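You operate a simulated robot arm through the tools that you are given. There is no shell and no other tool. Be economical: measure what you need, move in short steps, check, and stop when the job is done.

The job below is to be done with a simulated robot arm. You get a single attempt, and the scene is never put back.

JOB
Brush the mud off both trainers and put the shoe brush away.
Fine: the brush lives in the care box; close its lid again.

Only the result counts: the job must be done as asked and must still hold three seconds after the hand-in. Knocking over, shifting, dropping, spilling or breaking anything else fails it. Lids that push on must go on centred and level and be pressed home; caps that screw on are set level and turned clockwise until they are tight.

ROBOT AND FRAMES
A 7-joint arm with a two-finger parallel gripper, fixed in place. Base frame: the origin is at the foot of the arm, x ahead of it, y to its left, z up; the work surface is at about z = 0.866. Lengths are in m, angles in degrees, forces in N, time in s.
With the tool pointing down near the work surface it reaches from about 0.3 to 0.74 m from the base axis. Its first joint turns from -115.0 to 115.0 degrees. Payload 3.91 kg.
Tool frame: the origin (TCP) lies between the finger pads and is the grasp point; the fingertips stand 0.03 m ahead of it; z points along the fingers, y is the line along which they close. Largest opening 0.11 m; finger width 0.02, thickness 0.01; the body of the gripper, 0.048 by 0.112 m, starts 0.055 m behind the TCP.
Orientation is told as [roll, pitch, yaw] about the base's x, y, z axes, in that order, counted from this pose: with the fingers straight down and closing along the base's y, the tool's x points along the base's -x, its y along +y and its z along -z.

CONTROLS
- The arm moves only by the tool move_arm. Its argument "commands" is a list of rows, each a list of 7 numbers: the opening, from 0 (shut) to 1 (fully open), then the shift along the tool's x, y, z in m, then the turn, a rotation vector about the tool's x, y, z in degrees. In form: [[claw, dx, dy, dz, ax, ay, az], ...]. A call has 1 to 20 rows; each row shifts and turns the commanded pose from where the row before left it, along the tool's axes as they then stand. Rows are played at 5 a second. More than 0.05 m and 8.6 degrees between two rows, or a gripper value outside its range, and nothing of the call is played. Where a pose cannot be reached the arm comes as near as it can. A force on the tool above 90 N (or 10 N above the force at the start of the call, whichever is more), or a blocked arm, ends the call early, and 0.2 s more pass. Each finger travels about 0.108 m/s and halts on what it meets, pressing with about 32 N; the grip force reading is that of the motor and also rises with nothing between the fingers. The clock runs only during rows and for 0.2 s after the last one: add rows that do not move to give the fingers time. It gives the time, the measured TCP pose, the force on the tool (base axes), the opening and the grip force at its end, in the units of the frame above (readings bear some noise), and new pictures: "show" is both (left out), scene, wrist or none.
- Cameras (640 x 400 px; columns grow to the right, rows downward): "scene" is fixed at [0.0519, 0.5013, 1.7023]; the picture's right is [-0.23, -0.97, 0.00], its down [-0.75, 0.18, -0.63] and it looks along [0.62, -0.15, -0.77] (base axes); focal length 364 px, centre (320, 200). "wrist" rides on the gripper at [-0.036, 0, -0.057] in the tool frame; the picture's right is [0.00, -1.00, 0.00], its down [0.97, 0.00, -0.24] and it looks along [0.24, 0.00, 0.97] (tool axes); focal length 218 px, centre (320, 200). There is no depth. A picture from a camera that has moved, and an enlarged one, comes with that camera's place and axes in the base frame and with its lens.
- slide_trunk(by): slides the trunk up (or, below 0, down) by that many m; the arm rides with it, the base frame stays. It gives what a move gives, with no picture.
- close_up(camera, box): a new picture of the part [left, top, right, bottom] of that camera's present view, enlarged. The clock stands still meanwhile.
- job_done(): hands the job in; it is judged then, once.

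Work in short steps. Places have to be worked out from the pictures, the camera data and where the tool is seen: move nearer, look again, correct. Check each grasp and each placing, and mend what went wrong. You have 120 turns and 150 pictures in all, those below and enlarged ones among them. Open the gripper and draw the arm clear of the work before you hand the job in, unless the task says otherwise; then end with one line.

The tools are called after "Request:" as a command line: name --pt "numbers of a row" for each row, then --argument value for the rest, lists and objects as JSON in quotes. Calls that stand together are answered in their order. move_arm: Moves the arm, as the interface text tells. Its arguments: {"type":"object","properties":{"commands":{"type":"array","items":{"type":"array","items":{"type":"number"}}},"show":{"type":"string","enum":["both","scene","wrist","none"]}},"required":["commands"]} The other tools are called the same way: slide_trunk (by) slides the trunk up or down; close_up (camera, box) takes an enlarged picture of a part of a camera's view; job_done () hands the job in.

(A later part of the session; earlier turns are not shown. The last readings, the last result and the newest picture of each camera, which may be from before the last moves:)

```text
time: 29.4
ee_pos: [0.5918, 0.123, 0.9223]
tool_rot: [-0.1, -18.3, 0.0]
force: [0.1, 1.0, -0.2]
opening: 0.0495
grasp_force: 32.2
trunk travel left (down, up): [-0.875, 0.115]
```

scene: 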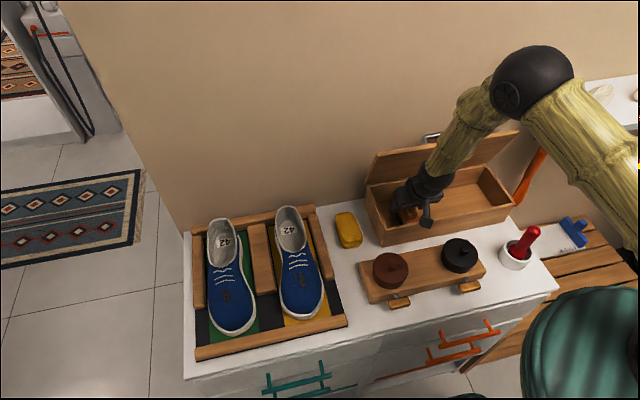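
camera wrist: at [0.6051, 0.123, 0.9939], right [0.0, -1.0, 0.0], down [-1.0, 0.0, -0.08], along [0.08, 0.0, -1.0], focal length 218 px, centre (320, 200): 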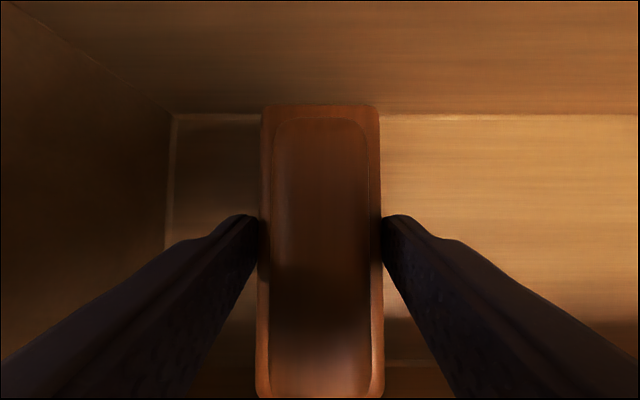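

Good grip at (0.592, 0.123, 0.922), which I note for the return. I lift back out along the tool axis.

Request:
move_arm --pt "0 0 0 -0.02 0 0 0" --pt "0 0 0 -0.04 0 0 0" --pt "0 0 0 -0.045 0 0 0" --pt "0 0 0 -0.045 0 0 0" --pt "0 0 0 0 0 0 0"

Request:
close_up --camera "scene" --box '[350, 100, 500, 250]'

```text
time: 30.6
ee_pos: [0.5479, 0.1242, 1.0638]
tool_rot: [-0.1, -18.3, 0.0]
force: [0.4, 0.3, -1.0]
opening: 0.0
grasp_force: 31.7
trunk travel left (down, up): [-0.875, 0.115]
camera wrist: at [0.5639, 0.1231, 1.1293], right [0.0, -1.0, 0.0], down [-1.0, 0.0, -0.08], along [0.08, 0.0, -1.0], focal length 218 px, centre (320, 200)
```

scene: 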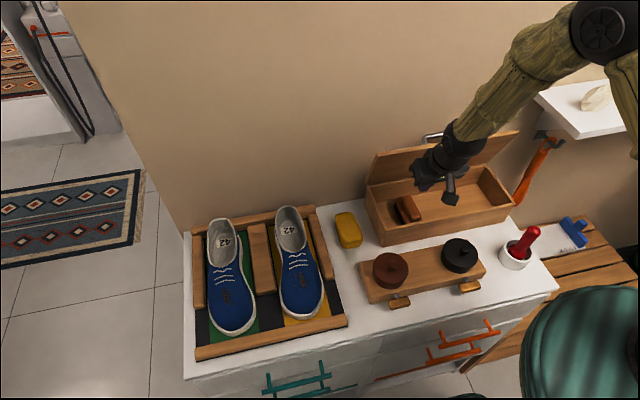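
wrist: 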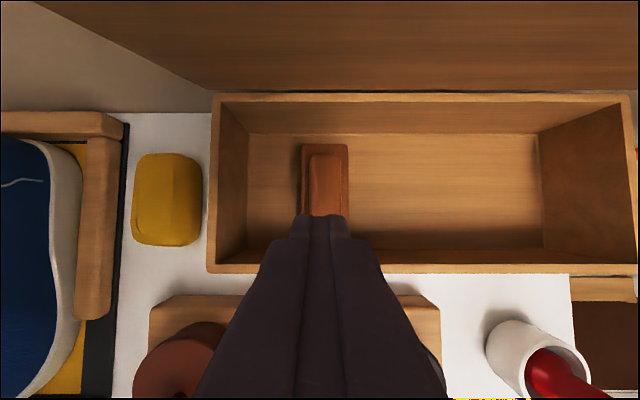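

```text
2.67 times, centred on (425, 175) of scene
camera zoom: at [0.0519, 0.5013, 1.7023], right [-0.23, -0.97, 0.0], down [-0.75, 0.18, -0.63], along [0.62, -0.15, -0.77], focal length 970 px, centre (40, 267)
```

zoom: 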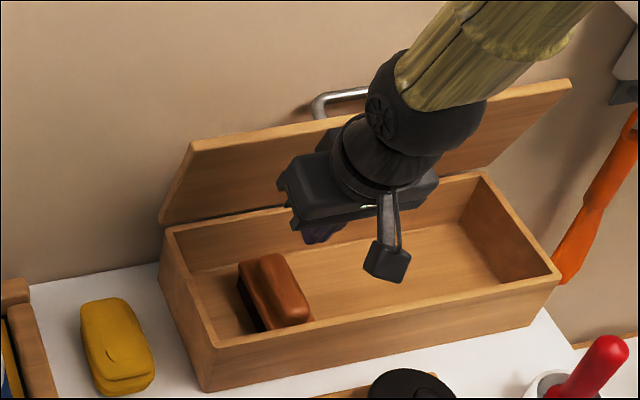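

The grip slipped off; the brush stayed in the box. I go back in and grip deeper (TCP ≈0.908), watching the force.

Request:
move_arm --pt "0.3 0 0 0 0 0 0" --pt "0.64 0 -0.002 0 0 0 0" --pt "0.64 0.003 -0.001 0.045 0 0 0" --pt "0.64 0.003 0 0.045 0 0 0" --pt "0.64 0 0 0.04 0 0 0" --pt "0.64 0 0 0.02 0 0 0" --pt "0.64 0 0 0 0 0 0" --show "wrist"

```text
time: 32.2
ee_pos: [0.589, 0.1199, 0.9187]
tool_rot: [0.0, -18.3, 0.0]
force: [-0.3, 0.3, 0.1]
opening: 0.0701
grasp_force: 0.0
trunk travel left (down, up): [-0.875, 0.115]
camera wrist: at [0.6043, 0.1184, 0.9831], right [0.0, -1.0, 0.0], down [-1.0, 0.0, -0.08], along [0.08, 0.0, -1.0], focal length 218 px, centre (320, 200)
```

wrist: 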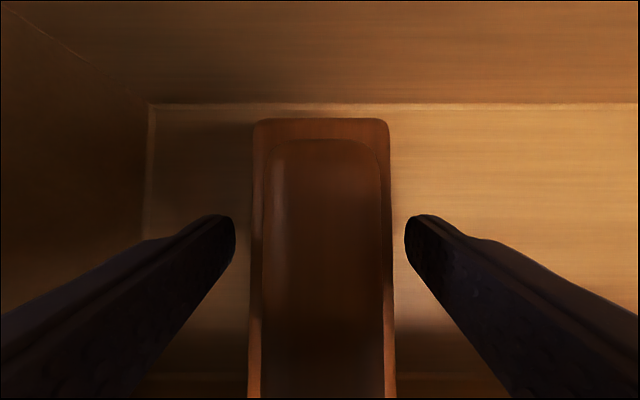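

Block top is near z≈0.905, so I need to go about 14 mm deeper so the pads fully bite the block; brush centre is now ≈(0.582, 0.118).

Request:
move_arm --pt "0.64 0.008 -0.0015 0.007 0 0 0" --pt "0.64 0.0 0 0.007 0 0 0" --pt "0.64 0 0 0 0 0 0" --pt "0.3 0 0 0 0 0 0" --pt "0 0 0 0 0 0 0" --pt "0 0 0 0 0 0 0" --pt "0 0 0 0 0 0 0" --show "wrist"

```text
time: 33.8
ee_pos: [0.5829, 0.1185, 0.9042]
tool_rot: [0.0, -18.5, 0.0]
force: [0.3, -0.2, 0.4]
opening: 0.0493
grasp_force: 31.9
trunk travel left (down, up): [-0.875, 0.115]
camera wrist: at [0.599, 0.1167, 0.9687], right [0.0, -1.0, 0.0], down [-1.0, 0.0, -0.08], along [0.08, 0.0, -1.0], focal length 218 px, centre (320, 200)
```

wrist: 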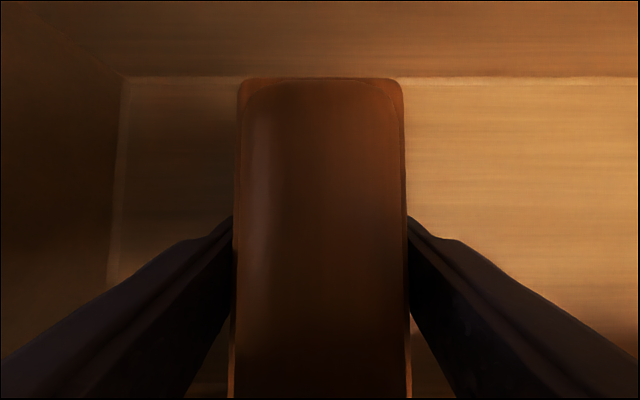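

Gripped deeper. I lift slowly by 3 cm first and check the opening.

Request:
move_arm --pt "0 0 0 -0.01 0 0 0" --pt "0 0 0 -0.01 0 0 0" --pt "0 0 0 -0.015 0 0 0" --pt "0 0 0 0 0 0 0" --show "wrist"

Request:
close_up --camera "scene" --box '[350, 130, 500, 250]'

```text
time: 34.8
ee_pos: [0.5771, 0.119, 0.9373]
tool_rot: [-0.1, -18.5, -0.1]
force: [24.8, -0.5, -2.1]
opening: 0.0494
grasp_force: 31.7
trunk travel left (down, up): [-0.875, 0.115]
camera wrist: at [0.5926, 0.1182, 1.0021], right [0.0, -1.0, 0.0], down [-1.0, 0.0, -0.08], along [0.08, 0.0, -1.0], focal length 218 px, centre (320, 200)
```

wrist: 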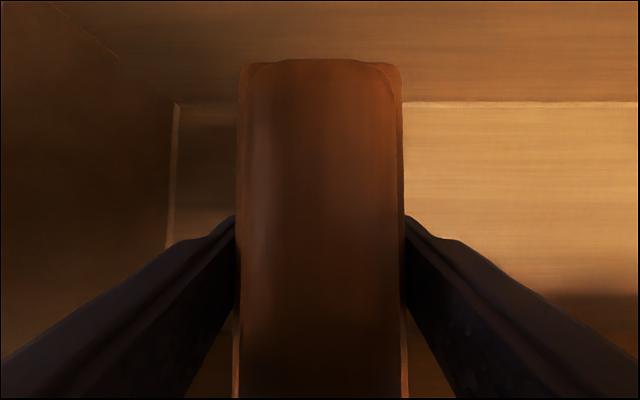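

```text
3.33 times, centred on (425, 190) of scene
camera zoom: at [0.0519, 0.5013, 1.7023], right [-0.23, -0.97, 0.0], down [-0.75, 0.18, -0.63], along [0.62, -0.15, -0.77], focal length 1212 px, centre (-30, 233)
```

zoom: 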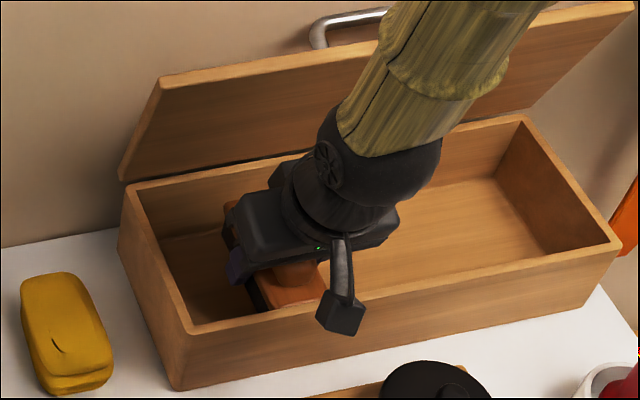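

The brush is in hand; the 25 N shows its front end pushing on the box's front wall (that's why it slipped earlier). I shift back 12 mm, lift straight up, then come forward once clear.

Request:
move_arm --pt "0 -0.0114 0 0.0038 0 0 0" --pt "0 -0.006 0 -0.018 0 0 0" --pt "0 -0.0063 0 -0.019 0 0 0" --pt "0 -0.0063 0 -0.019 0 0 0" --pt "0 -0.003 0 -0.009 0 0 0" --pt "0 0 0 0 0 0 0" --show "wrist"

Request:
close_up --camera "scene" --box '[350, 130, 500, 250]'

```text
time: 36.2
ee_pos: [0.5842, 0.1175, 1.0072]
tool_rot: [-0.1, -18.3, 0.0]
force: [-0.2, -0.7, -1.3]
opening: 0.0496
grasp_force: 32.3
trunk travel left (down, up): [-0.875, 0.115]
camera wrist: at [0.6002, 0.1163, 1.0716], right [0.0, -1.0, 0.0], down [-1.0, 0.0, -0.08], along [0.08, 0.0, -1.0], focal length 218 px, centre (320, 200)
```

wrist: 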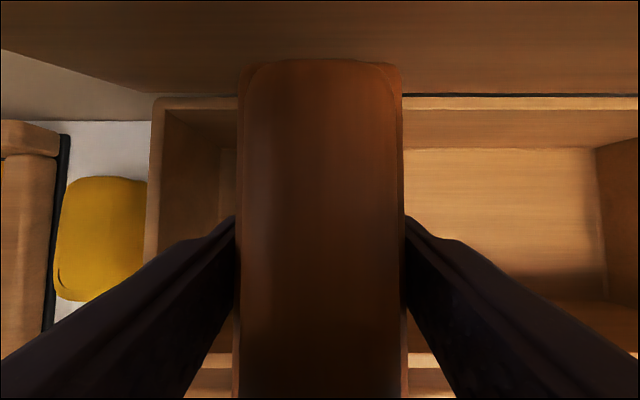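

```text
3.33 times, centred on (425, 190) of scene
camera zoom: at [0.0519, 0.5013, 1.7023], right [-0.23, -0.97, 0.0], down [-0.75, 0.18, -0.63], along [0.62, -0.15, -0.77], focal length 1212 px, centre (-30, 233)
```

zoom: 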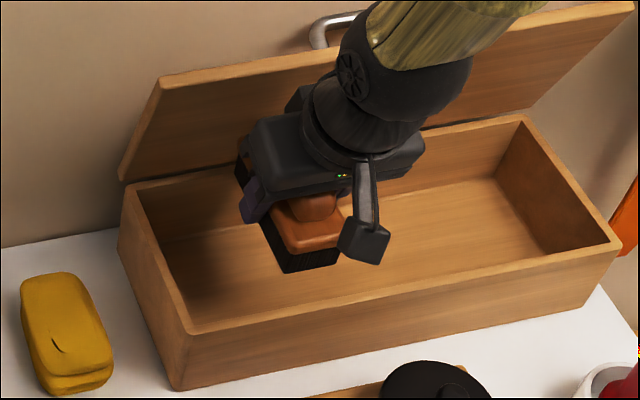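

The brush is held with its bristles down. I come forward, rise, and carry it over to the right trainer (mud at about x 0.438, y 0.448, z 0.942).

Request:
move_arm --pt "0 0.03 0 -0.022 0 0 0" --pt "0 0.03 0 -0.022 0 0 0" --pt "0 0.0 0 -0.04 0 0 0" --pt "0 0.0 0.02 -0.02 0 0 0" --pt "0 0.0 0.045 0 0 0 0" --pt "0 0.0 0.045 0 0 0 0" --pt "0 0.0 0.045 0 0 0 0" --pt "0 0.0 0.045 0 0 0 0" --pt "0 0.0 0.045 0 0 0 0" --pt "0 0.0 0.045 0 0 0 0" --pt "0 0.0 0.04 0 0 0 0" --pt "0 0 0 0 0 0 0"

Request:
close_up --camera "scene" --box '[200, 110, 420, 340]'

```text
time: 38.8
ee_pos: [0.495, 0.4487, 1.0835]
tool_rot: [-0.1, -18.2, -0.1]
force: [0.3, 0.2, -1.0]
opening: 0.0496
grasp_force: 32.1
trunk travel left (down, up): [-0.875, 0.115]
camera wrist: at [0.5095, 0.4473, 1.1494], right [0.0, -1.0, 0.0], down [-1.0, 0.0, -0.08], along [0.08, 0.0, -1.0], focal length 218 px, centre (320, 200)
```

scene: 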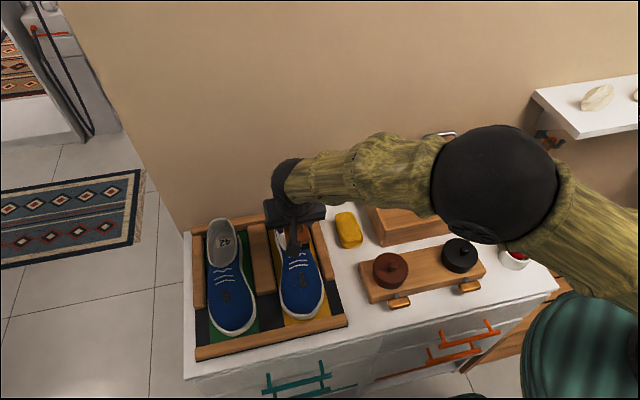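
wrist: 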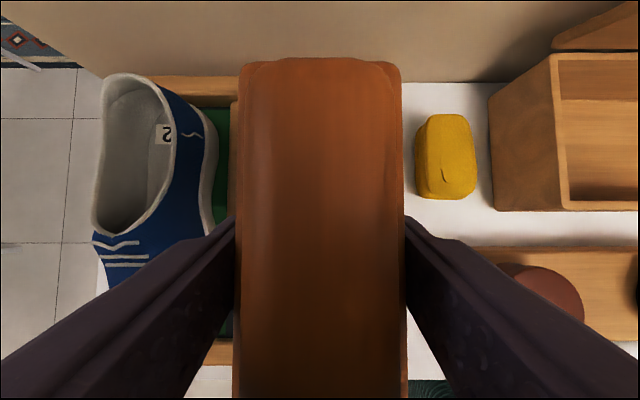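

```text
1.74 times, centred on (310, 225) of scene
camera zoom: at [0.0519, 0.5013, 1.7023], right [-0.23, -0.97, 0.0], down [-0.75, 0.18, -0.63], along [0.62, -0.15, -0.77], focal length 632 px, centre (337, 156)
```

zoom: 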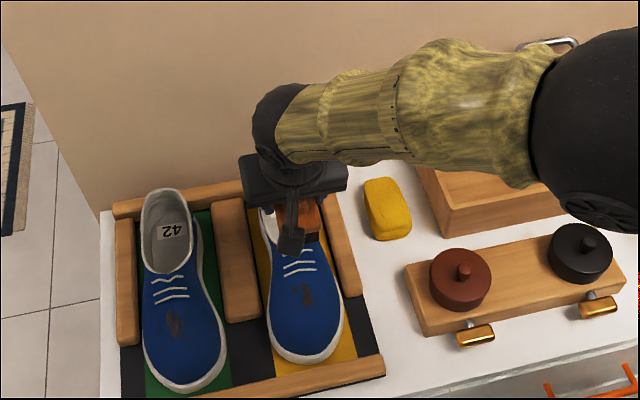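

The brush sits nose-down about 8°, which suits the toe slope. I move over the right trainer's mud and lower to z≈1.0.

Request:
move_arm --pt "0 0.025 0 -0.008 0 0 0" --pt "0 0.025 0 -0.008 0 0 0" --pt "0 0.013 0 0.038 0 0 0" --pt "0 0.012 0 0.036 0 0 0" --pt "0 0 0 0 0 0 0" --show "none"

Request:
close_up --camera "scene" --box '[200, 190, 380, 340]'

```text
time: 40.0
ee_pos: [0.4421, 0.4467, 1.0021]
tool_rot: [-0.1, -18.4, 0.0]
force: [-1.9, -0.1, 2.7]
opening: 0.0494
grasp_force: 31.7
trunk travel left (down, up): [-0.875, 0.115]
```

```text
2.67 times, centred on (290, 265) of scene
camera zoom: at [0.0519, 0.5013, 1.7023], right [-0.23, -0.97, 0.0], down [-0.75, 0.18, -0.63], along [0.62, -0.15, -0.77], focal length 970 px, centre (400, 27)
```

zoom: 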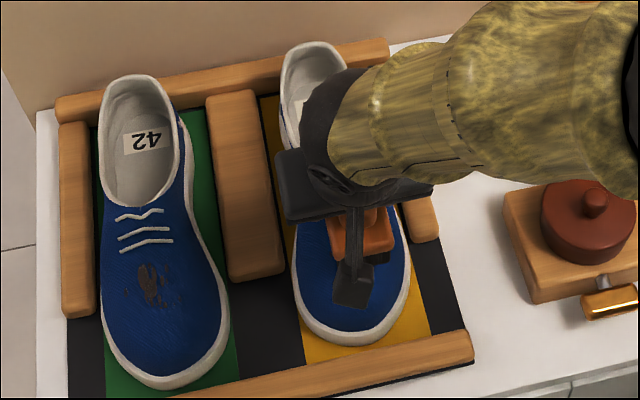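

Light contact already (≈3 N), likely the rear bristles. I tip the brush 7° more nose-down to match the slope and lower slightly.

Request:
move_arm --pt "0 0 0 -0.004 0 -3.5 0" --pt "0 0 0 0 0 -3.5 0" --pt "0 0.002 0 0.004 0 0 0" --pt "0 0 0 0 0 0 0" --show "wrist"

```text
time: 41.0
ee_pos: [0.4401, 0.4488, 1.0045]
tool_rot: [-0.2, -25.3, 0.1]
force: [0.1, 0.1, -1.7]
opening: 0.0496
grasp_force: 32.5
trunk travel left (down, up): [-0.875, 0.115]
camera wrist: at [0.4481, 0.4468, 1.0708], right [0.0, -1.0, 0.0], down [-0.98, 0.0, -0.2], along [0.2, 0.0, -0.98], focal length 218 px, centre (320, 200)
```

wrist: 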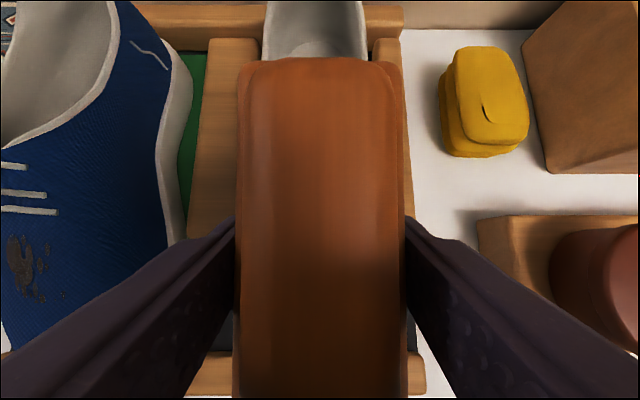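

No contact now. I lower in small steps and read the force.

Request:
move_arm --pt "0 0.0017 0 0.0036 0 0 0" --pt "0 0.0017 0 0.0036 0 0 0" --pt "0 0 0 0 0 0 0" --show "none"

```text
time: 41.8
ee_pos: [0.44, 0.4497, 0.9966]
tool_rot: [0.0, -25.3, 0.1]
force: [-0.1, 0.1, -1.1]
opening: 0.0494
grasp_force: 32.2
trunk travel left (down, up): [-0.875, 0.115]
```

Request:
move_arm --pt "0 0.0017 0 0.0036 0 0 0" --pt "0 0.0013 0 0.0027 0 0 0" --pt "0 0 0 0 0 0 0" --show "none"

```text
time: 42.6
ee_pos: [0.439, 0.4475, 0.9913]
tool_rot: [0.0, -25.5, 0.0]
force: [-3.9, 0.3, 14.4]
opening: 0.0498
grasp_force: 32.5
trunk travel left (down, up): [-0.875, 0.115]
```

Good flat contact (14 N, slope ≈15°). I stroke along the slope back and forth, plus small sideways strokes.

Request:
move_arm --pt "0 0.0155 0 -0.003 0 0 0" --pt "0 0.0155 0 -0.0024 0 0 0" --pt "0 -0.0155 0 0.0024 0 0 0" --pt "0 -0.0155 0 0.0024 0 0 0" --pt "0 -0.0155 0 0.0024 0 0 0" --pt "0 0.0155 0 -0.0024 0 0 0" --pt "0 0.0155 0 -0.0024 0 0 0" --pt "0 0.0155 0 -0.0024 0 0 0" --pt "0 -0.0155 0 0.0024 0 0 0" --pt "0 -0.0155 0 0.0024 0 0 0" --pt "0 0 0.012 0 0 0 0" --pt "0 0 -0.012 0 0 0 0" --pt "0 0 -0.012 0 0 0 0" --pt "0 0 0.012 0 0 0 0" --pt "0 0 0 0 0 0 0" --show "scene"

```text
time: 45.8
ee_pos: [0.44, 0.4487, 0.9925]
tool_rot: [-0.1, -25.2, 0.0]
force: [-0.7, 0.4, -1.1]
opening: 0.0497
grasp_force: 32.3
trunk travel left (down, up): [-0.875, 0.115]
```

scene: 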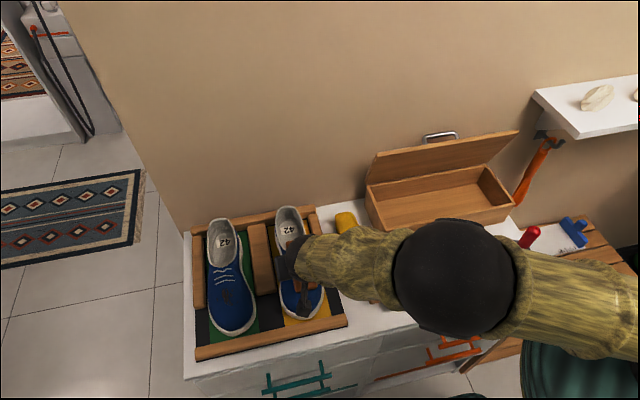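

The force fell to nothing at the end, so contact was light. I press 3 mm more and stroke again, then lift away to look.

Request:
move_arm --pt "0 0.0013 0 0.0028 0 0 0" --pt "0 0.0155 0 -0.0024 0 0 0" --pt "0 0.0155 0 -0.0024 0 0 0" --pt "0 -0.0155 0 0.0024 0 0 0" --pt "0 -0.0155 0 0.0024 0 0 0" --pt "0 -0.0155 0 0.0024 0 0 0" --pt "0 0.0155 0 -0.0024 0 0 0" --pt "0 0.0155 0 -0.0024 0 0 0" --pt "0 0.0155 0 -0.0024 0 0 0" --pt "0 -0.0155 0 0.0024 0 0 0" --pt "0 -0.0155 0 0.0024 0 0 0" --pt "0 0 0 0 0 0 0" --show "none"

Request:
move_arm --pt "0 -0.015 0 -0.032 0 0 0" --pt "0 -0.035 0 -0.02 0 0 0" --pt "0 -0.045 0 0 0 0 0" --pt "0 -0.03 0 0.0 0 0 0" --pt "0 0 0 0 0 0 0"

Request:
close_up --camera "scene" --box '[200, 190, 380, 340]'

```text
time: 48.4
ee_pos: [0.4397, 0.4503, 0.9888]
tool_rot: [0.0, -25.4, 0.1]
force: [-7.7, -0.9, 7.8]
opening: 0.0495
grasp_force: 31.9
trunk travel left (down, up): [-0.875, 0.115]
```

```text
time: 49.6
ee_pos: [0.5297, 0.449, 1.0912]
tool_rot: [-0.1, -25.3, 0.1]
force: [0.0, 0.0, -1.0]
opening: 0.0495
grasp_force: 31.6
trunk travel left (down, up): [-0.875, 0.115]
camera wrist: at [0.5372, 0.4479, 1.157], right [0.0, -1.0, 0.0], down [-0.98, 0.0, -0.2], along [0.2, 0.0, -0.98], focal length 218 px, centre (320, 200)
```

scene: 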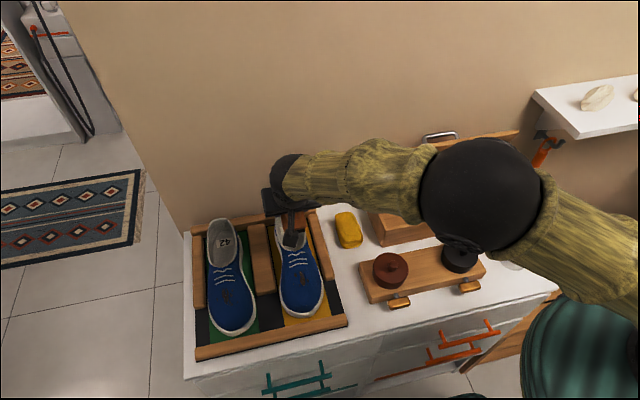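
wrist: 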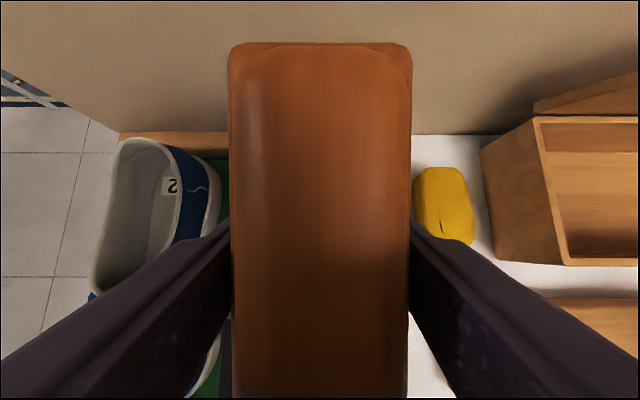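

```text
2.67 times, centred on (290, 265) of scene
camera zoom: at [0.0519, 0.5013, 1.7023], right [-0.23, -0.97, 0.0], down [-0.75, 0.18, -0.63], along [0.62, -0.15, -0.77], focal length 970 px, centre (400, 27)
```

zoom: 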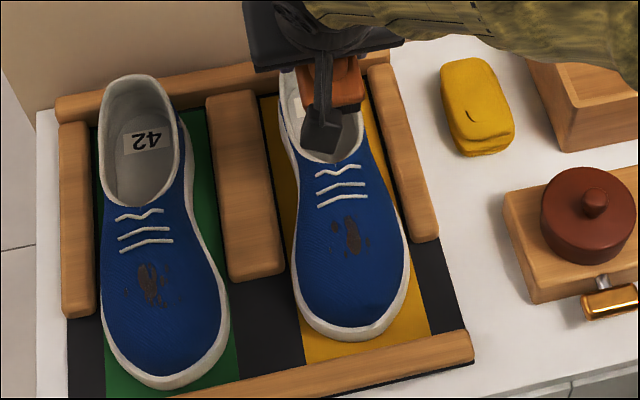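

I compare the two mud patches closely to see if the right one has faded.

Request:
close_up --camera "scene" --box '[220, 250, 330, 320]'

```text
5.71 times, centred on (275, 285) of scene
camera zoom: at [0.0519, 0.5013, 1.7023], right [-0.23, -0.97, 0.0], down [-0.75, 0.18, -0.63], along [0.62, -0.15, -0.77], focal length 2078 px, centre (577, -286)
```

zoom: 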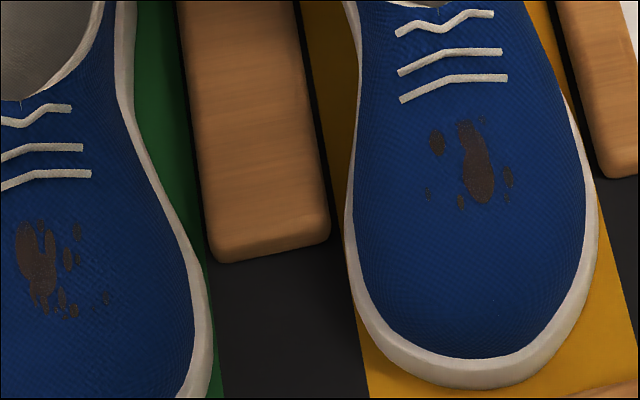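

The mud hasn't really faded; the rear of the brush probably rode on the laces. I level the brush a little (nose-down ≈15°) and bring it further towards the toe (TCP x≈0.405).

Request:
move_arm --pt "0 0 0 0 0 6 0" --pt "0 0.04 0 -0.013 0 0 0" --pt "0 0.04 0 -0.014 0 0 0" --pt "0 0.038 0 -0.013 0 0 0" --pt "0 0.0132 0 0.0378 0 0 0" --pt "0 0.0132 0 0.0378 0 0 0" --pt "0 0 0 0 0 0 0" --show "wrist"

Request:
close_up --camera "scene" --box '[200, 190, 380, 340]'

```text
time: 51.2
ee_pos: [0.4071, 0.4478, 1.0081]
tool_rot: [-0.1, -19.3, 0.1]
force: [0.0, 0.5, -1.2]
opening: 0.0498
grasp_force: 32.2
trunk travel left (down, up): [-0.875, 0.115]
camera wrist: at [0.4213, 0.4457, 1.073], right [0.0, -1.0, 0.0], down [-1.0, 0.0, -0.09], along [0.09, 0.0, -1.0], focal length 218 px, centre (320, 200)
```

wrist: 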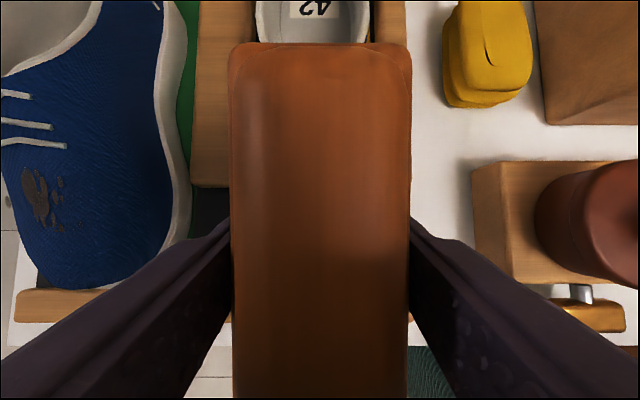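

```text
2.67 times, centred on (290, 265) of scene
camera zoom: at [0.0519, 0.5013, 1.7023], right [-0.23, -0.97, 0.0], down [-0.75, 0.18, -0.63], along [0.62, -0.15, -0.77], focal length 970 px, centre (400, 27)
```

zoom: 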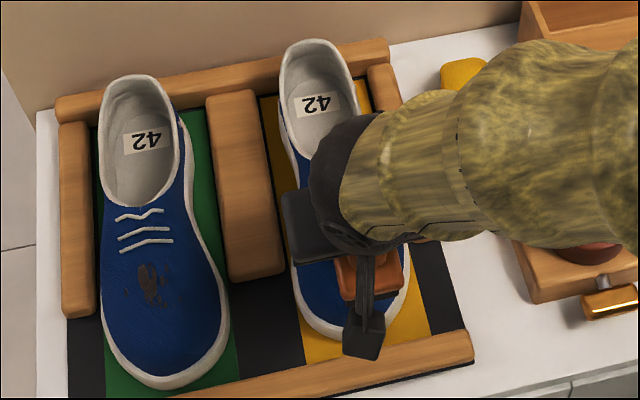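

I creep down here until contact.

Request:
move_arm --pt "0 0.0017 0 0.0047 0 0 0" --pt "0 0.0017 0 0.0047 0 0 0" --pt "0 0.0017 0 0.0047 0 0 0" --pt "0 0 0 0 0 0 0" --show "none"

```text
time: 52.2
ee_pos: [0.4062, 0.45, 0.9945]
tool_rot: [0.0, -19.3, 0.0]
force: [0.9, 0.6, -1.3]
opening: 0.0493
grasp_force: 31.7
trunk travel left (down, up): [-0.875, 0.115]
```

Request:
move_arm --pt "0 0.0017 0 0.0047 0 0 0" --pt "0 0.0014 0 0.0038 0 0 0" --pt "0 0 0 0 0 0 0" --show "none"

```text
time: 53.0
ee_pos: [0.4047, 0.4485, 0.984]
tool_rot: [-0.1, -19.3, 0.0]
force: [-0.8, 0.1, -0.9]
opening: 0.0496
grasp_force: 31.7
trunk travel left (down, up): [-0.875, 0.115]
```

Request:
move_arm --pt "0 0.0014 0 0.0038 0 0 0" --pt "0 0.0014 0 0.0038 0 0 0" --pt "0 0 0 0 0 0 0" --show "none"

```text
time: 53.8
ee_pos: [0.4064, 0.4492, 0.9749]
tool_rot: [-0.1, -19.4, 0.0]
force: [0.4, -0.2, -2.0]
opening: 0.0492
grasp_force: 32.2
trunk travel left (down, up): [-0.875, 0.115]
```

Request:
move_arm --pt "0 0.0014 0 0.0038 0 0 0" --pt "0 0.0011 0 0.0028 0 0 0" --pt "0 0 0 0 0 0 0" --show "none"

```text
time: 54.6
ee_pos: [0.4054, 0.4503, 0.9707]
tool_rot: [0.0, -19.6, 0.0]
force: [-3.6, 1.5, 14.4]
opening: 0.0494
grasp_force: 32.2
trunk travel left (down, up): [-0.875, 0.115]
```

Contact at z≈0.971 (14 N). I stroke along the slope.

Request:
move_arm --pt "0 -0.0154 0 0.0014 0 0 0" --pt "0 -0.0154 0 0.0014 0 0 0" --pt "0 0.0154 0 -0.0014 0 0 0" --pt "0 0.0154 0 -0.0014 0 0 0" --pt "0 0.0154 0 -0.0008 0 0 0" --pt "0 -0.0154 0 0.0008 0 0 0" --pt "0 -0.0154 0 0.0014 0 0 0" --pt "0 -0.0154 0 0.0014 0 0 0" --pt "0 0.0154 0 -0.0014 0 0 0" --pt "0 0.0154 0 -0.0014 0 0 0" --pt "0 0 0 0 0 0 0" --show "none"

Request:
move_arm --pt "0 0 0.012 0 0 0 0" --pt "0 0 -0.012 0 0 0 0" --pt "0 0 -0.012 0 0 0 0" --pt "0 0 0.012 0 0 0 0" --pt "0 -0.016 0 -0.032 0 0 0" --pt "0 -0.045 0 0 0 0 0" --pt "0 -0.045 0 -0.01 0 0 0" --pt "0 -0.03 0 0 0 0 0" --pt "0 0 0 0 0 0 0"

Request:
close_up --camera "scene" --box '[220, 250, 330, 320]'

```text
time: 57.0
ee_pos: [0.4081, 0.4483, 0.9689]
tool_rot: [-0.1, -19.3, 0.0]
force: [0.2, -0.2, -0.9]
opening: 0.0492
grasp_force: 32.1
trunk travel left (down, up): [-0.875, 0.115]
```

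```text
time: 59.0
ee_pos: [0.5207, 0.4482, 1.0508]
tool_rot: [-0.1, -19.5, 0.1]
force: [0.7, -0.3, -0.7]
opening: 0.0493
grasp_force: 32.5
trunk travel left (down, up): [-0.875, 0.115]
camera wrist: at [0.5352, 0.4471, 1.1165], right [0.0, -1.0, 0.0], down [-1.0, 0.0, -0.1], along [0.1, 0.0, -1.0], focal length 218 px, centre (320, 200)
```

scene: 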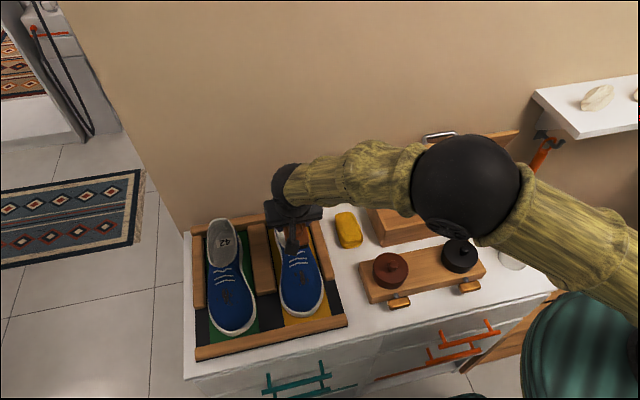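
wrist: 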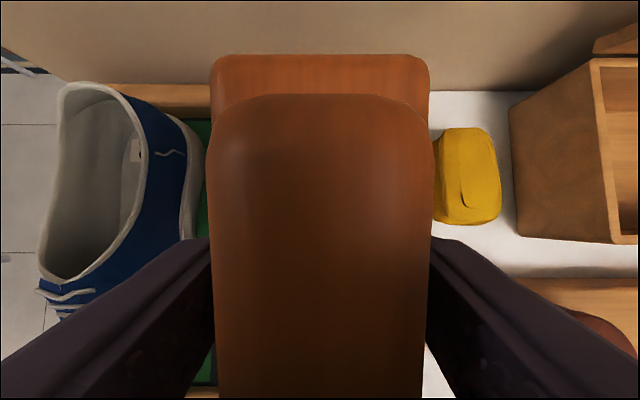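

```text
5.71 times, centred on (275, 285) of scene
camera zoom: at [0.0519, 0.5013, 1.7023], right [-0.23, -0.97, 0.0], down [-0.75, 0.18, -0.63], along [0.62, -0.15, -0.77], focal length 2078 px, centre (577, -286)
```

zoom: 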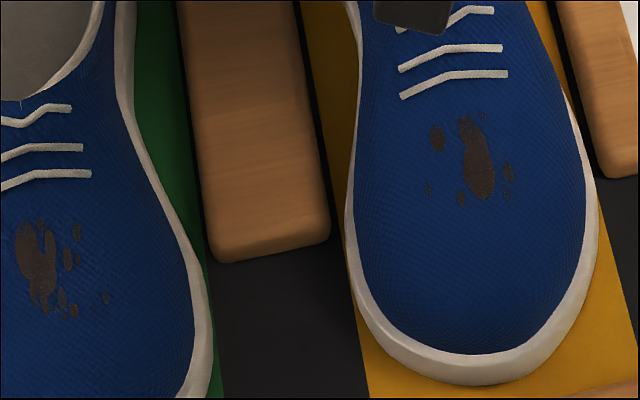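

The mud is unchanged: the wrist view shows the brush has been pushed up into the fingers, so the tips are level with the bristles. I'll re-grip higher: first carry it back over the box.

Request:
move_arm --pt "0 -0.01 0 -0.03 0 4 0" --pt "0 0 -0.04 0 0 4 0" --pt "0 0 -0.048 0 0 0 0" --pt "0 0 -0.048 0 0 0 0" --pt "0 0 -0.048 0 0 0 0" --pt "0 0 -0.048 0 0 0 0" --pt "0 0 -0.048 0 0 0 0" --pt "0 0 -0.046 0 0 0 0" --pt "0 0 0 0 0 0 0"

Request:
close_up --camera "scene" --box '[350, 130, 500, 250]'

```text
time: 61.0
ee_pos: [0.5187, 0.1212, 1.0823]
tool_rot: [-0.2, -11.3, 0.1]
force: [0.5, -0.3, 0.2]
opening: 0.0492
grasp_force: 32.3
trunk travel left (down, up): [-0.875, 0.115]
camera wrist: at [0.5427, 0.1199, 1.1448], right [0.0, -1.0, 0.0], down [-1.0, 0.0, 0.04], along [-0.04, 0.0, -1.0], focal length 218 px, centre (320, 200)
```

scene: 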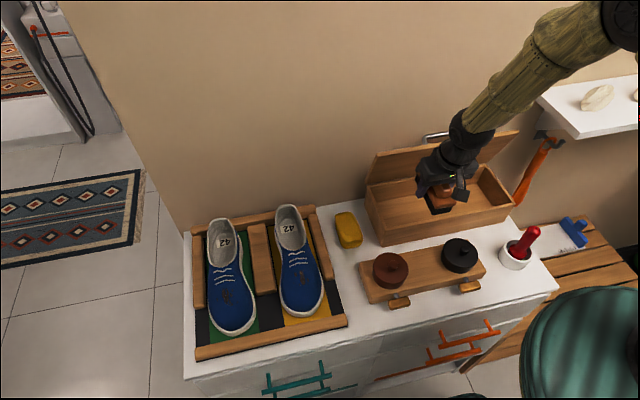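
wrist: 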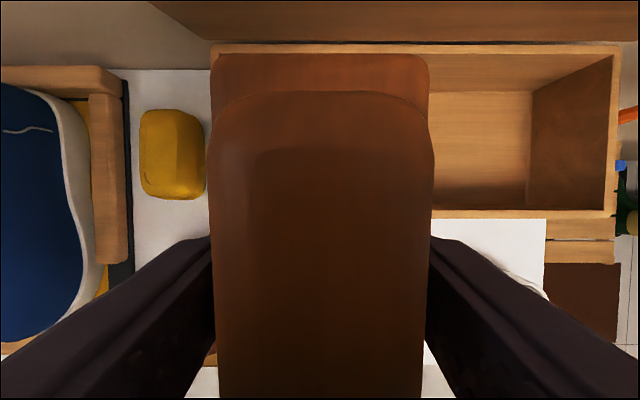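

```text
3.33 times, centred on (425, 190) of scene
camera zoom: at [0.0519, 0.5013, 1.7023], right [-0.23, -0.97, 0.0], down [-0.75, 0.18, -0.63], along [0.62, -0.15, -0.77], focal length 1212 px, centre (-30, 233)
```

zoom: 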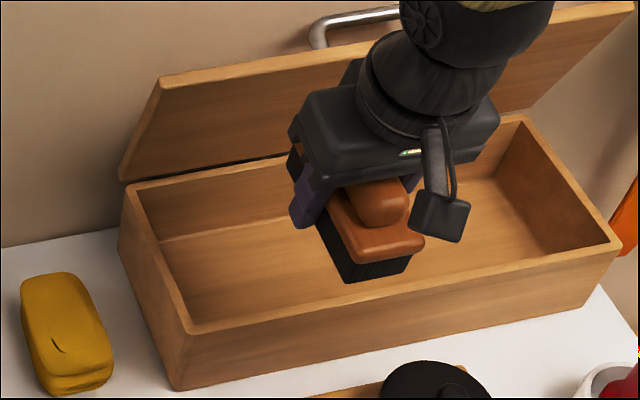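

The brush is slightly nose-up here. I lean back to −19° (making it about level), enter over the box along the tool axis and lower it towards the floor.

Request:
move_arm --pt "0 0 0 0 0 -8 0" --pt "0 -0.018 0 0.039 0 0 0" --pt "0 -0.018 0 0.039 0 0 0" --pt "0 -0.001 0 0.043 0 0 0" --pt "0 0.006 0 0.02 0 0 0" --pt "0 0.006 0 0.02 0 0 0" --pt "0 0.004 0 0.012 0 0 0" --pt "0 0 0 0 0 0 0"

Request:
close_up --camera "scene" --box '[350, 130, 500, 250]'

```text
time: 62.8
ee_pos: [0.5959, 0.1223, 0.9318]
tool_rot: [-0.1, -19.3, 0.1]
force: [0.7, -0.5, -1.5]
opening: 0.0493
grasp_force: 32.0
trunk travel left (down, up): [-0.875, 0.115]
camera wrist: at [0.6103, 0.121, 0.9962], right [0.0, -1.0, 0.0], down [-1.0, 0.0, -0.1], along [0.1, 0.0, -1.0], focal length 218 px, centre (320, 200)
```

scene: 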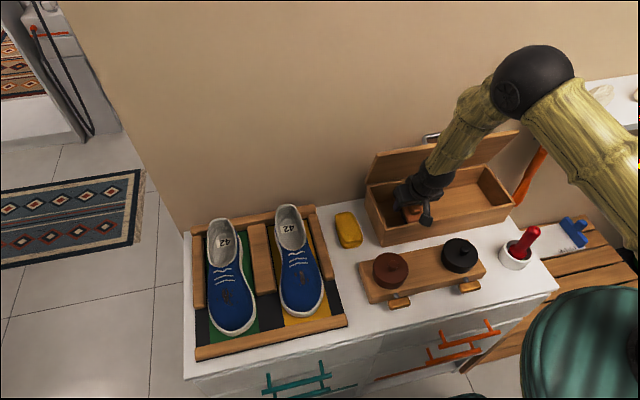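
wrist: 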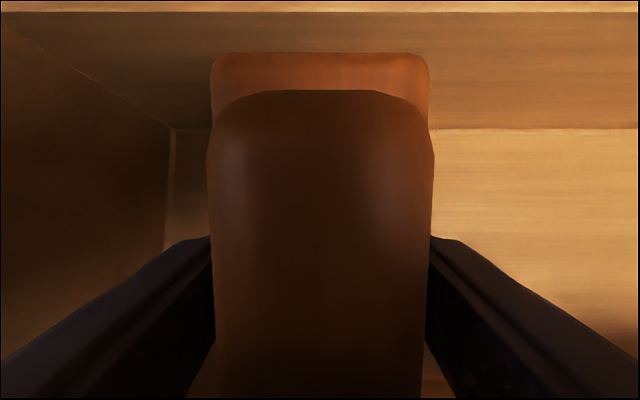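

```text
3.33 times, centred on (425, 190) of scene
camera zoom: at [0.0519, 0.5013, 1.7023], right [-0.23, -0.97, 0.0], down [-0.75, 0.18, -0.63], along [0.62, -0.15, -0.77], focal length 1212 px, centre (-30, 233)
```

zoom: 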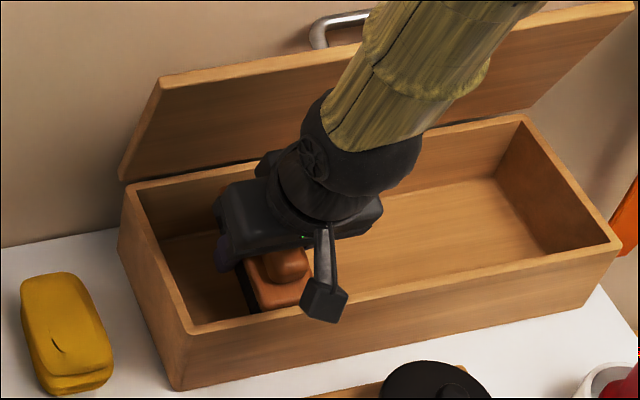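

Inside the box now. I lower until it touches the floor.

Request:
move_arm --pt "0 0.0025 0 0.0075 0 0 0" --pt "0 0.0025 0 0.0075 0 0 0" --pt "0 0.0017 0 0.0047 0 0 0" --pt "0 0 0 0 0 0 0" --show "none"

```text
time: 63.8
ee_pos: [0.5974, 0.1228, 0.9105]
tool_rot: [0.0, -19.3, 0.0]
force: [0.0, -0.1, -1.3]
opening: 0.0491
grasp_force: 32.1
trunk travel left (down, up): [-0.875, 0.115]
```

Request:
move_arm --pt "0 0.0012 0 0.004 0 0 0" --pt "0 0.0012 0 0.004 0 0 0" --pt "0 0 0 0 0 0 0" --show "none"

```text
time: 64.6
ee_pos: [0.5976, 0.1227, 0.9018]
tool_rot: [0.0, -19.5, 0.0]
force: [8.2, -2.2, 18.8]
opening: 0.0493
grasp_force: 32.3
trunk travel left (down, up): [-0.875, 0.115]
```

It touches the floor (19 N). I release, rise 3 cm, and look.

Request:
move_arm --pt "0.64 0 0 0 0 0 0" --pt "0.64 0 0 0 0 0 0" --pt "0.64 -0.005 0 -0.014 0 0 0" --pt "0.64 -0.005 0 -0.02 0 0 0" --pt "0.64 0 0 0 0 0 0"

Request:
close_up --camera "scene" --box '[350, 150, 470, 250]'

```text
time: 65.8
ee_pos: [0.5942, 0.1213, 0.9366]
tool_rot: [-0.1, -19.4, 0.1]
force: [-0.2, 0.1, -0.5]
opening: 0.0705
grasp_force: 0.0
trunk travel left (down, up): [-0.875, 0.115]
camera wrist: at [0.6084, 0.1208, 1.0008], right [0.0, -1.0, 0.0], down [-1.0, 0.0, -0.09], along [0.09, 0.0, -1.0], focal length 218 px, centre (320, 200)
```

scene: 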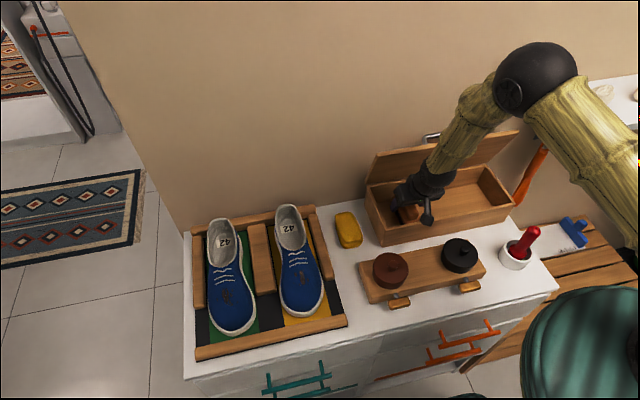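
wrist: 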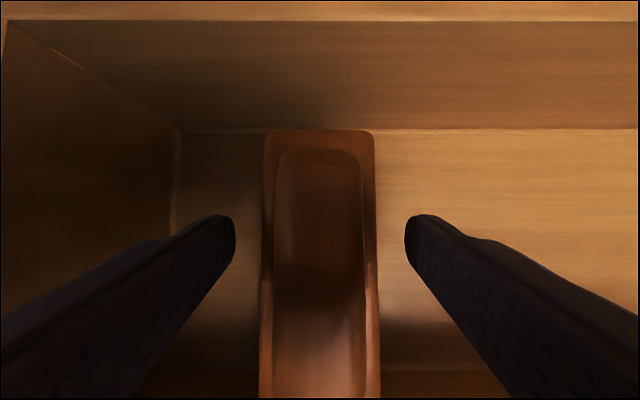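

```text
4.00 times, centred on (410, 200) of scene
camera zoom: at [0.0519, 0.5013, 1.7023], right [-0.23, -0.97, 0.0], down [-0.75, 0.18, -0.63], along [0.62, -0.15, -0.77], focal length 1455 px, centre (-40, 200)
```

zoom: 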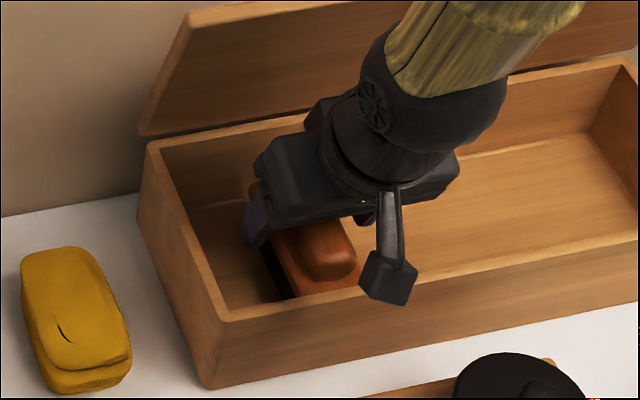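

The brush lies flat, centre ≈0.587. I re-grip at its middle with TCP z≈0.918, so ~15 mm of bristle stays free below the fingertips.

Request:
move_arm --pt "0.64 0.0074 0 0.0073 0 0 0" --pt "0.64 0.0074 0 0.0073 0 0 0" --pt "0.64 0 0 0 0 0 0" --pt "0.3 0 0 0 0 0 0" --pt "0 0 0 0 0 0 0" --pt "0 0 0 0 0 0 0" --pt "0 0 0 0 0 0 0" --show "wrist"

```text
time: 67.4
ee_pos: [0.5853, 0.1224, 0.9175]
tool_rot: [-0.2, -19.3, 0.0]
force: [-1.3, 0.8, 0.0]
opening: 0.0494
grasp_force: 32.5
trunk travel left (down, up): [-0.875, 0.115]
camera wrist: at [0.5997, 0.1206, 0.9819], right [0.0, -1.0, 0.0], down [-1.0, 0.0, -0.09], along [0.09, 0.0, -1.0], focal length 218 px, centre (320, 200)
```

wrist: 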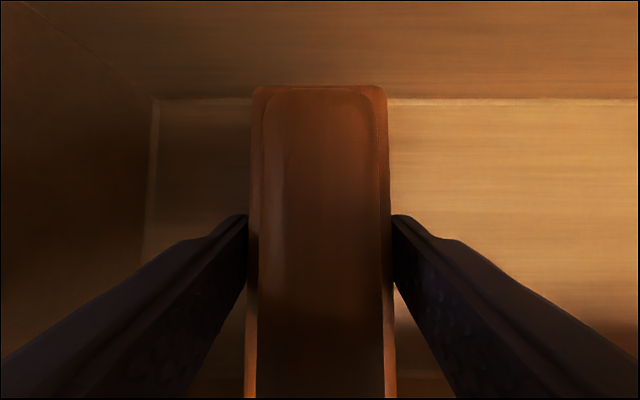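

Now a straight-up lift with a slight shift away from the front wall.

Request:
move_arm --pt "0 -0.0075 0 -0.0035 0 0 0" --pt "0 -0.005 0 -0.014 0 0 0" --pt "0 -0.0066 0 -0.019 0 0 0" --pt "0 -0.0066 0 -0.019 0 0 0" --pt "0 -0.004 0 -0.0115 0 0 0" --pt "0 0 0 0 0 0 0" --show "wrist"

Request:
close_up --camera "scene" --box '[350, 130, 500, 250]'

```text
time: 68.8
ee_pos: [0.59, 0.1212, 0.9898]
tool_rot: [-0.1, -19.2, 0.0]
force: [-0.7, -0.1, -0.5]
opening: 0.0494
grasp_force: 32.9
trunk travel left (down, up): [-0.875, 0.115]
camera wrist: at [0.6042, 0.1199, 1.0546], right [0.0, -1.0, 0.0], down [-1.0, 0.0, -0.09], along [0.09, 0.0, -1.0], focal length 218 px, centre (320, 200)
```

wrist: 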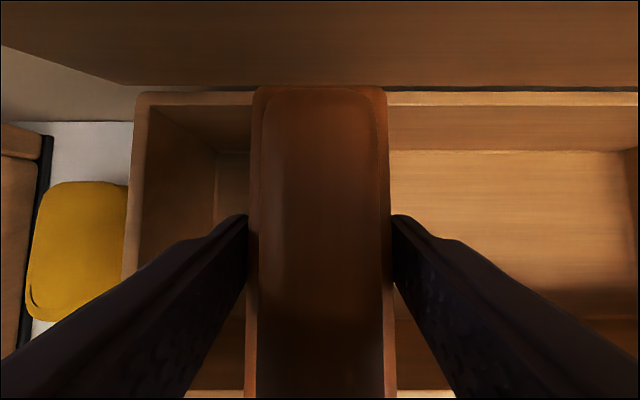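

```text
3.33 times, centred on (425, 190) of scene
camera zoom: at [0.0519, 0.5013, 1.7023], right [-0.23, -0.97, 0.0], down [-0.75, 0.18, -0.63], along [0.62, -0.15, -0.77], focal length 1212 px, centre (-30, 233)
```

zoom: 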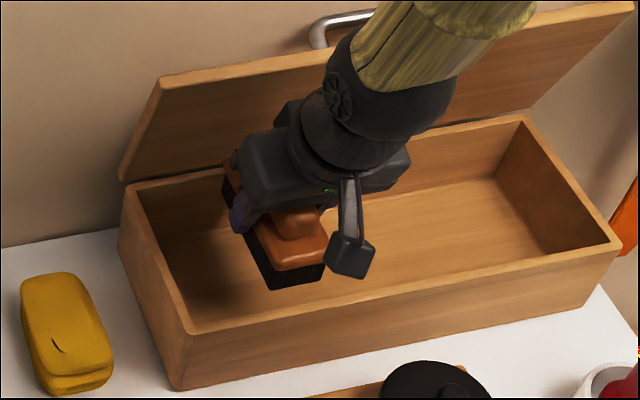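

Level brush, bristles about 43 mm below the TCP. I carry it to the right trainer and turn it 90° about the vertical so it lies across the shoe, away from laces and toe.

Request:
move_arm --pt "0 0.03 0 -0.02 0 0 0" --pt "0 0.03 0 -0.022 0 0 0" --pt "0 0.0 0 -0.04 0 0 0" --pt "0 0.0 0.02 -0.03 0 0 0" --pt "0 0.01 0.045 0 0 0 0" --pt "0 0.01 0.045 0 0 0 0" --pt "0 0.01 0.045 0 0 0 0" --pt "0 0.01 0.045 0 0 0 0" --pt "0 0.0 0.045 0 0 0 0" --pt "0 0.0 0.045 0 0 0 0" --pt "0 0.0 0.037 0 0 0 0" --pt "0 0 0 0 0 0 0" --show "none"

Request:
move_arm --pt "0 0 0 0 -2.69 0 -7.726" --pt "0 0 0 0 -2.69 0 -7.726" --pt "0 0 0 0 -2.69 0 -7.726" --pt "0 0 0 0 -2.69 0 -7.726" --pt "0 0 0 0 -2.69 0 -7.726" --pt "0 0 0 0 -2.69 0 -7.726" --pt "0 0 0 0 -2.69 0 -7.726" --pt "0 0 0 0 -2.69 0 -7.726" --pt "0 0 0 0 -2.69 0 -7.726" --pt "0 0 0 0 -2.69 0 -7.726" --pt "0 0 0 0 -2.69 0 -7.726" --pt "0 0 0 0 0 0 0"

```text
time: 71.4
ee_pos: [0.4605, 0.45, 1.0601]
tool_rot: [-0.1, -19.2, 0.0]
force: [0.4, -0.2, -0.9]
opening: 0.0494
grasp_force: 31.9
trunk travel left (down, up): [-0.875, 0.115]
```

```text
time: 74.0
ee_pos: [0.4585, 0.4505, 1.063]
tool_rot: [-0.2, -19.2, 90.2]
force: [0.1, -0.3, -1.4]
opening: 0.0495
grasp_force: 32.4
trunk travel left (down, up): [-0.875, 0.115]
camera wrist: at [0.4587, 0.4636, 1.1277], right [1.0, 0.0, 0.0], down [0.0, -1.0, -0.09], along [0.0, 0.09, -1.0], focal length 218 px, centre (320, 200)
```

scene: 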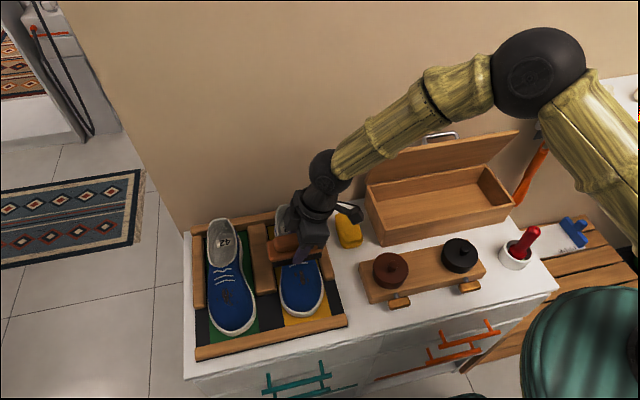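
wrist: 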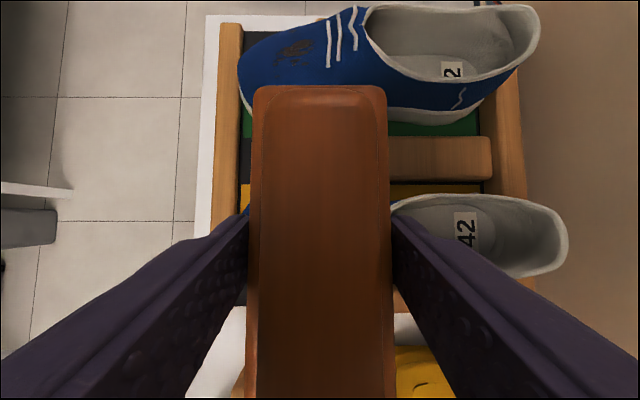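

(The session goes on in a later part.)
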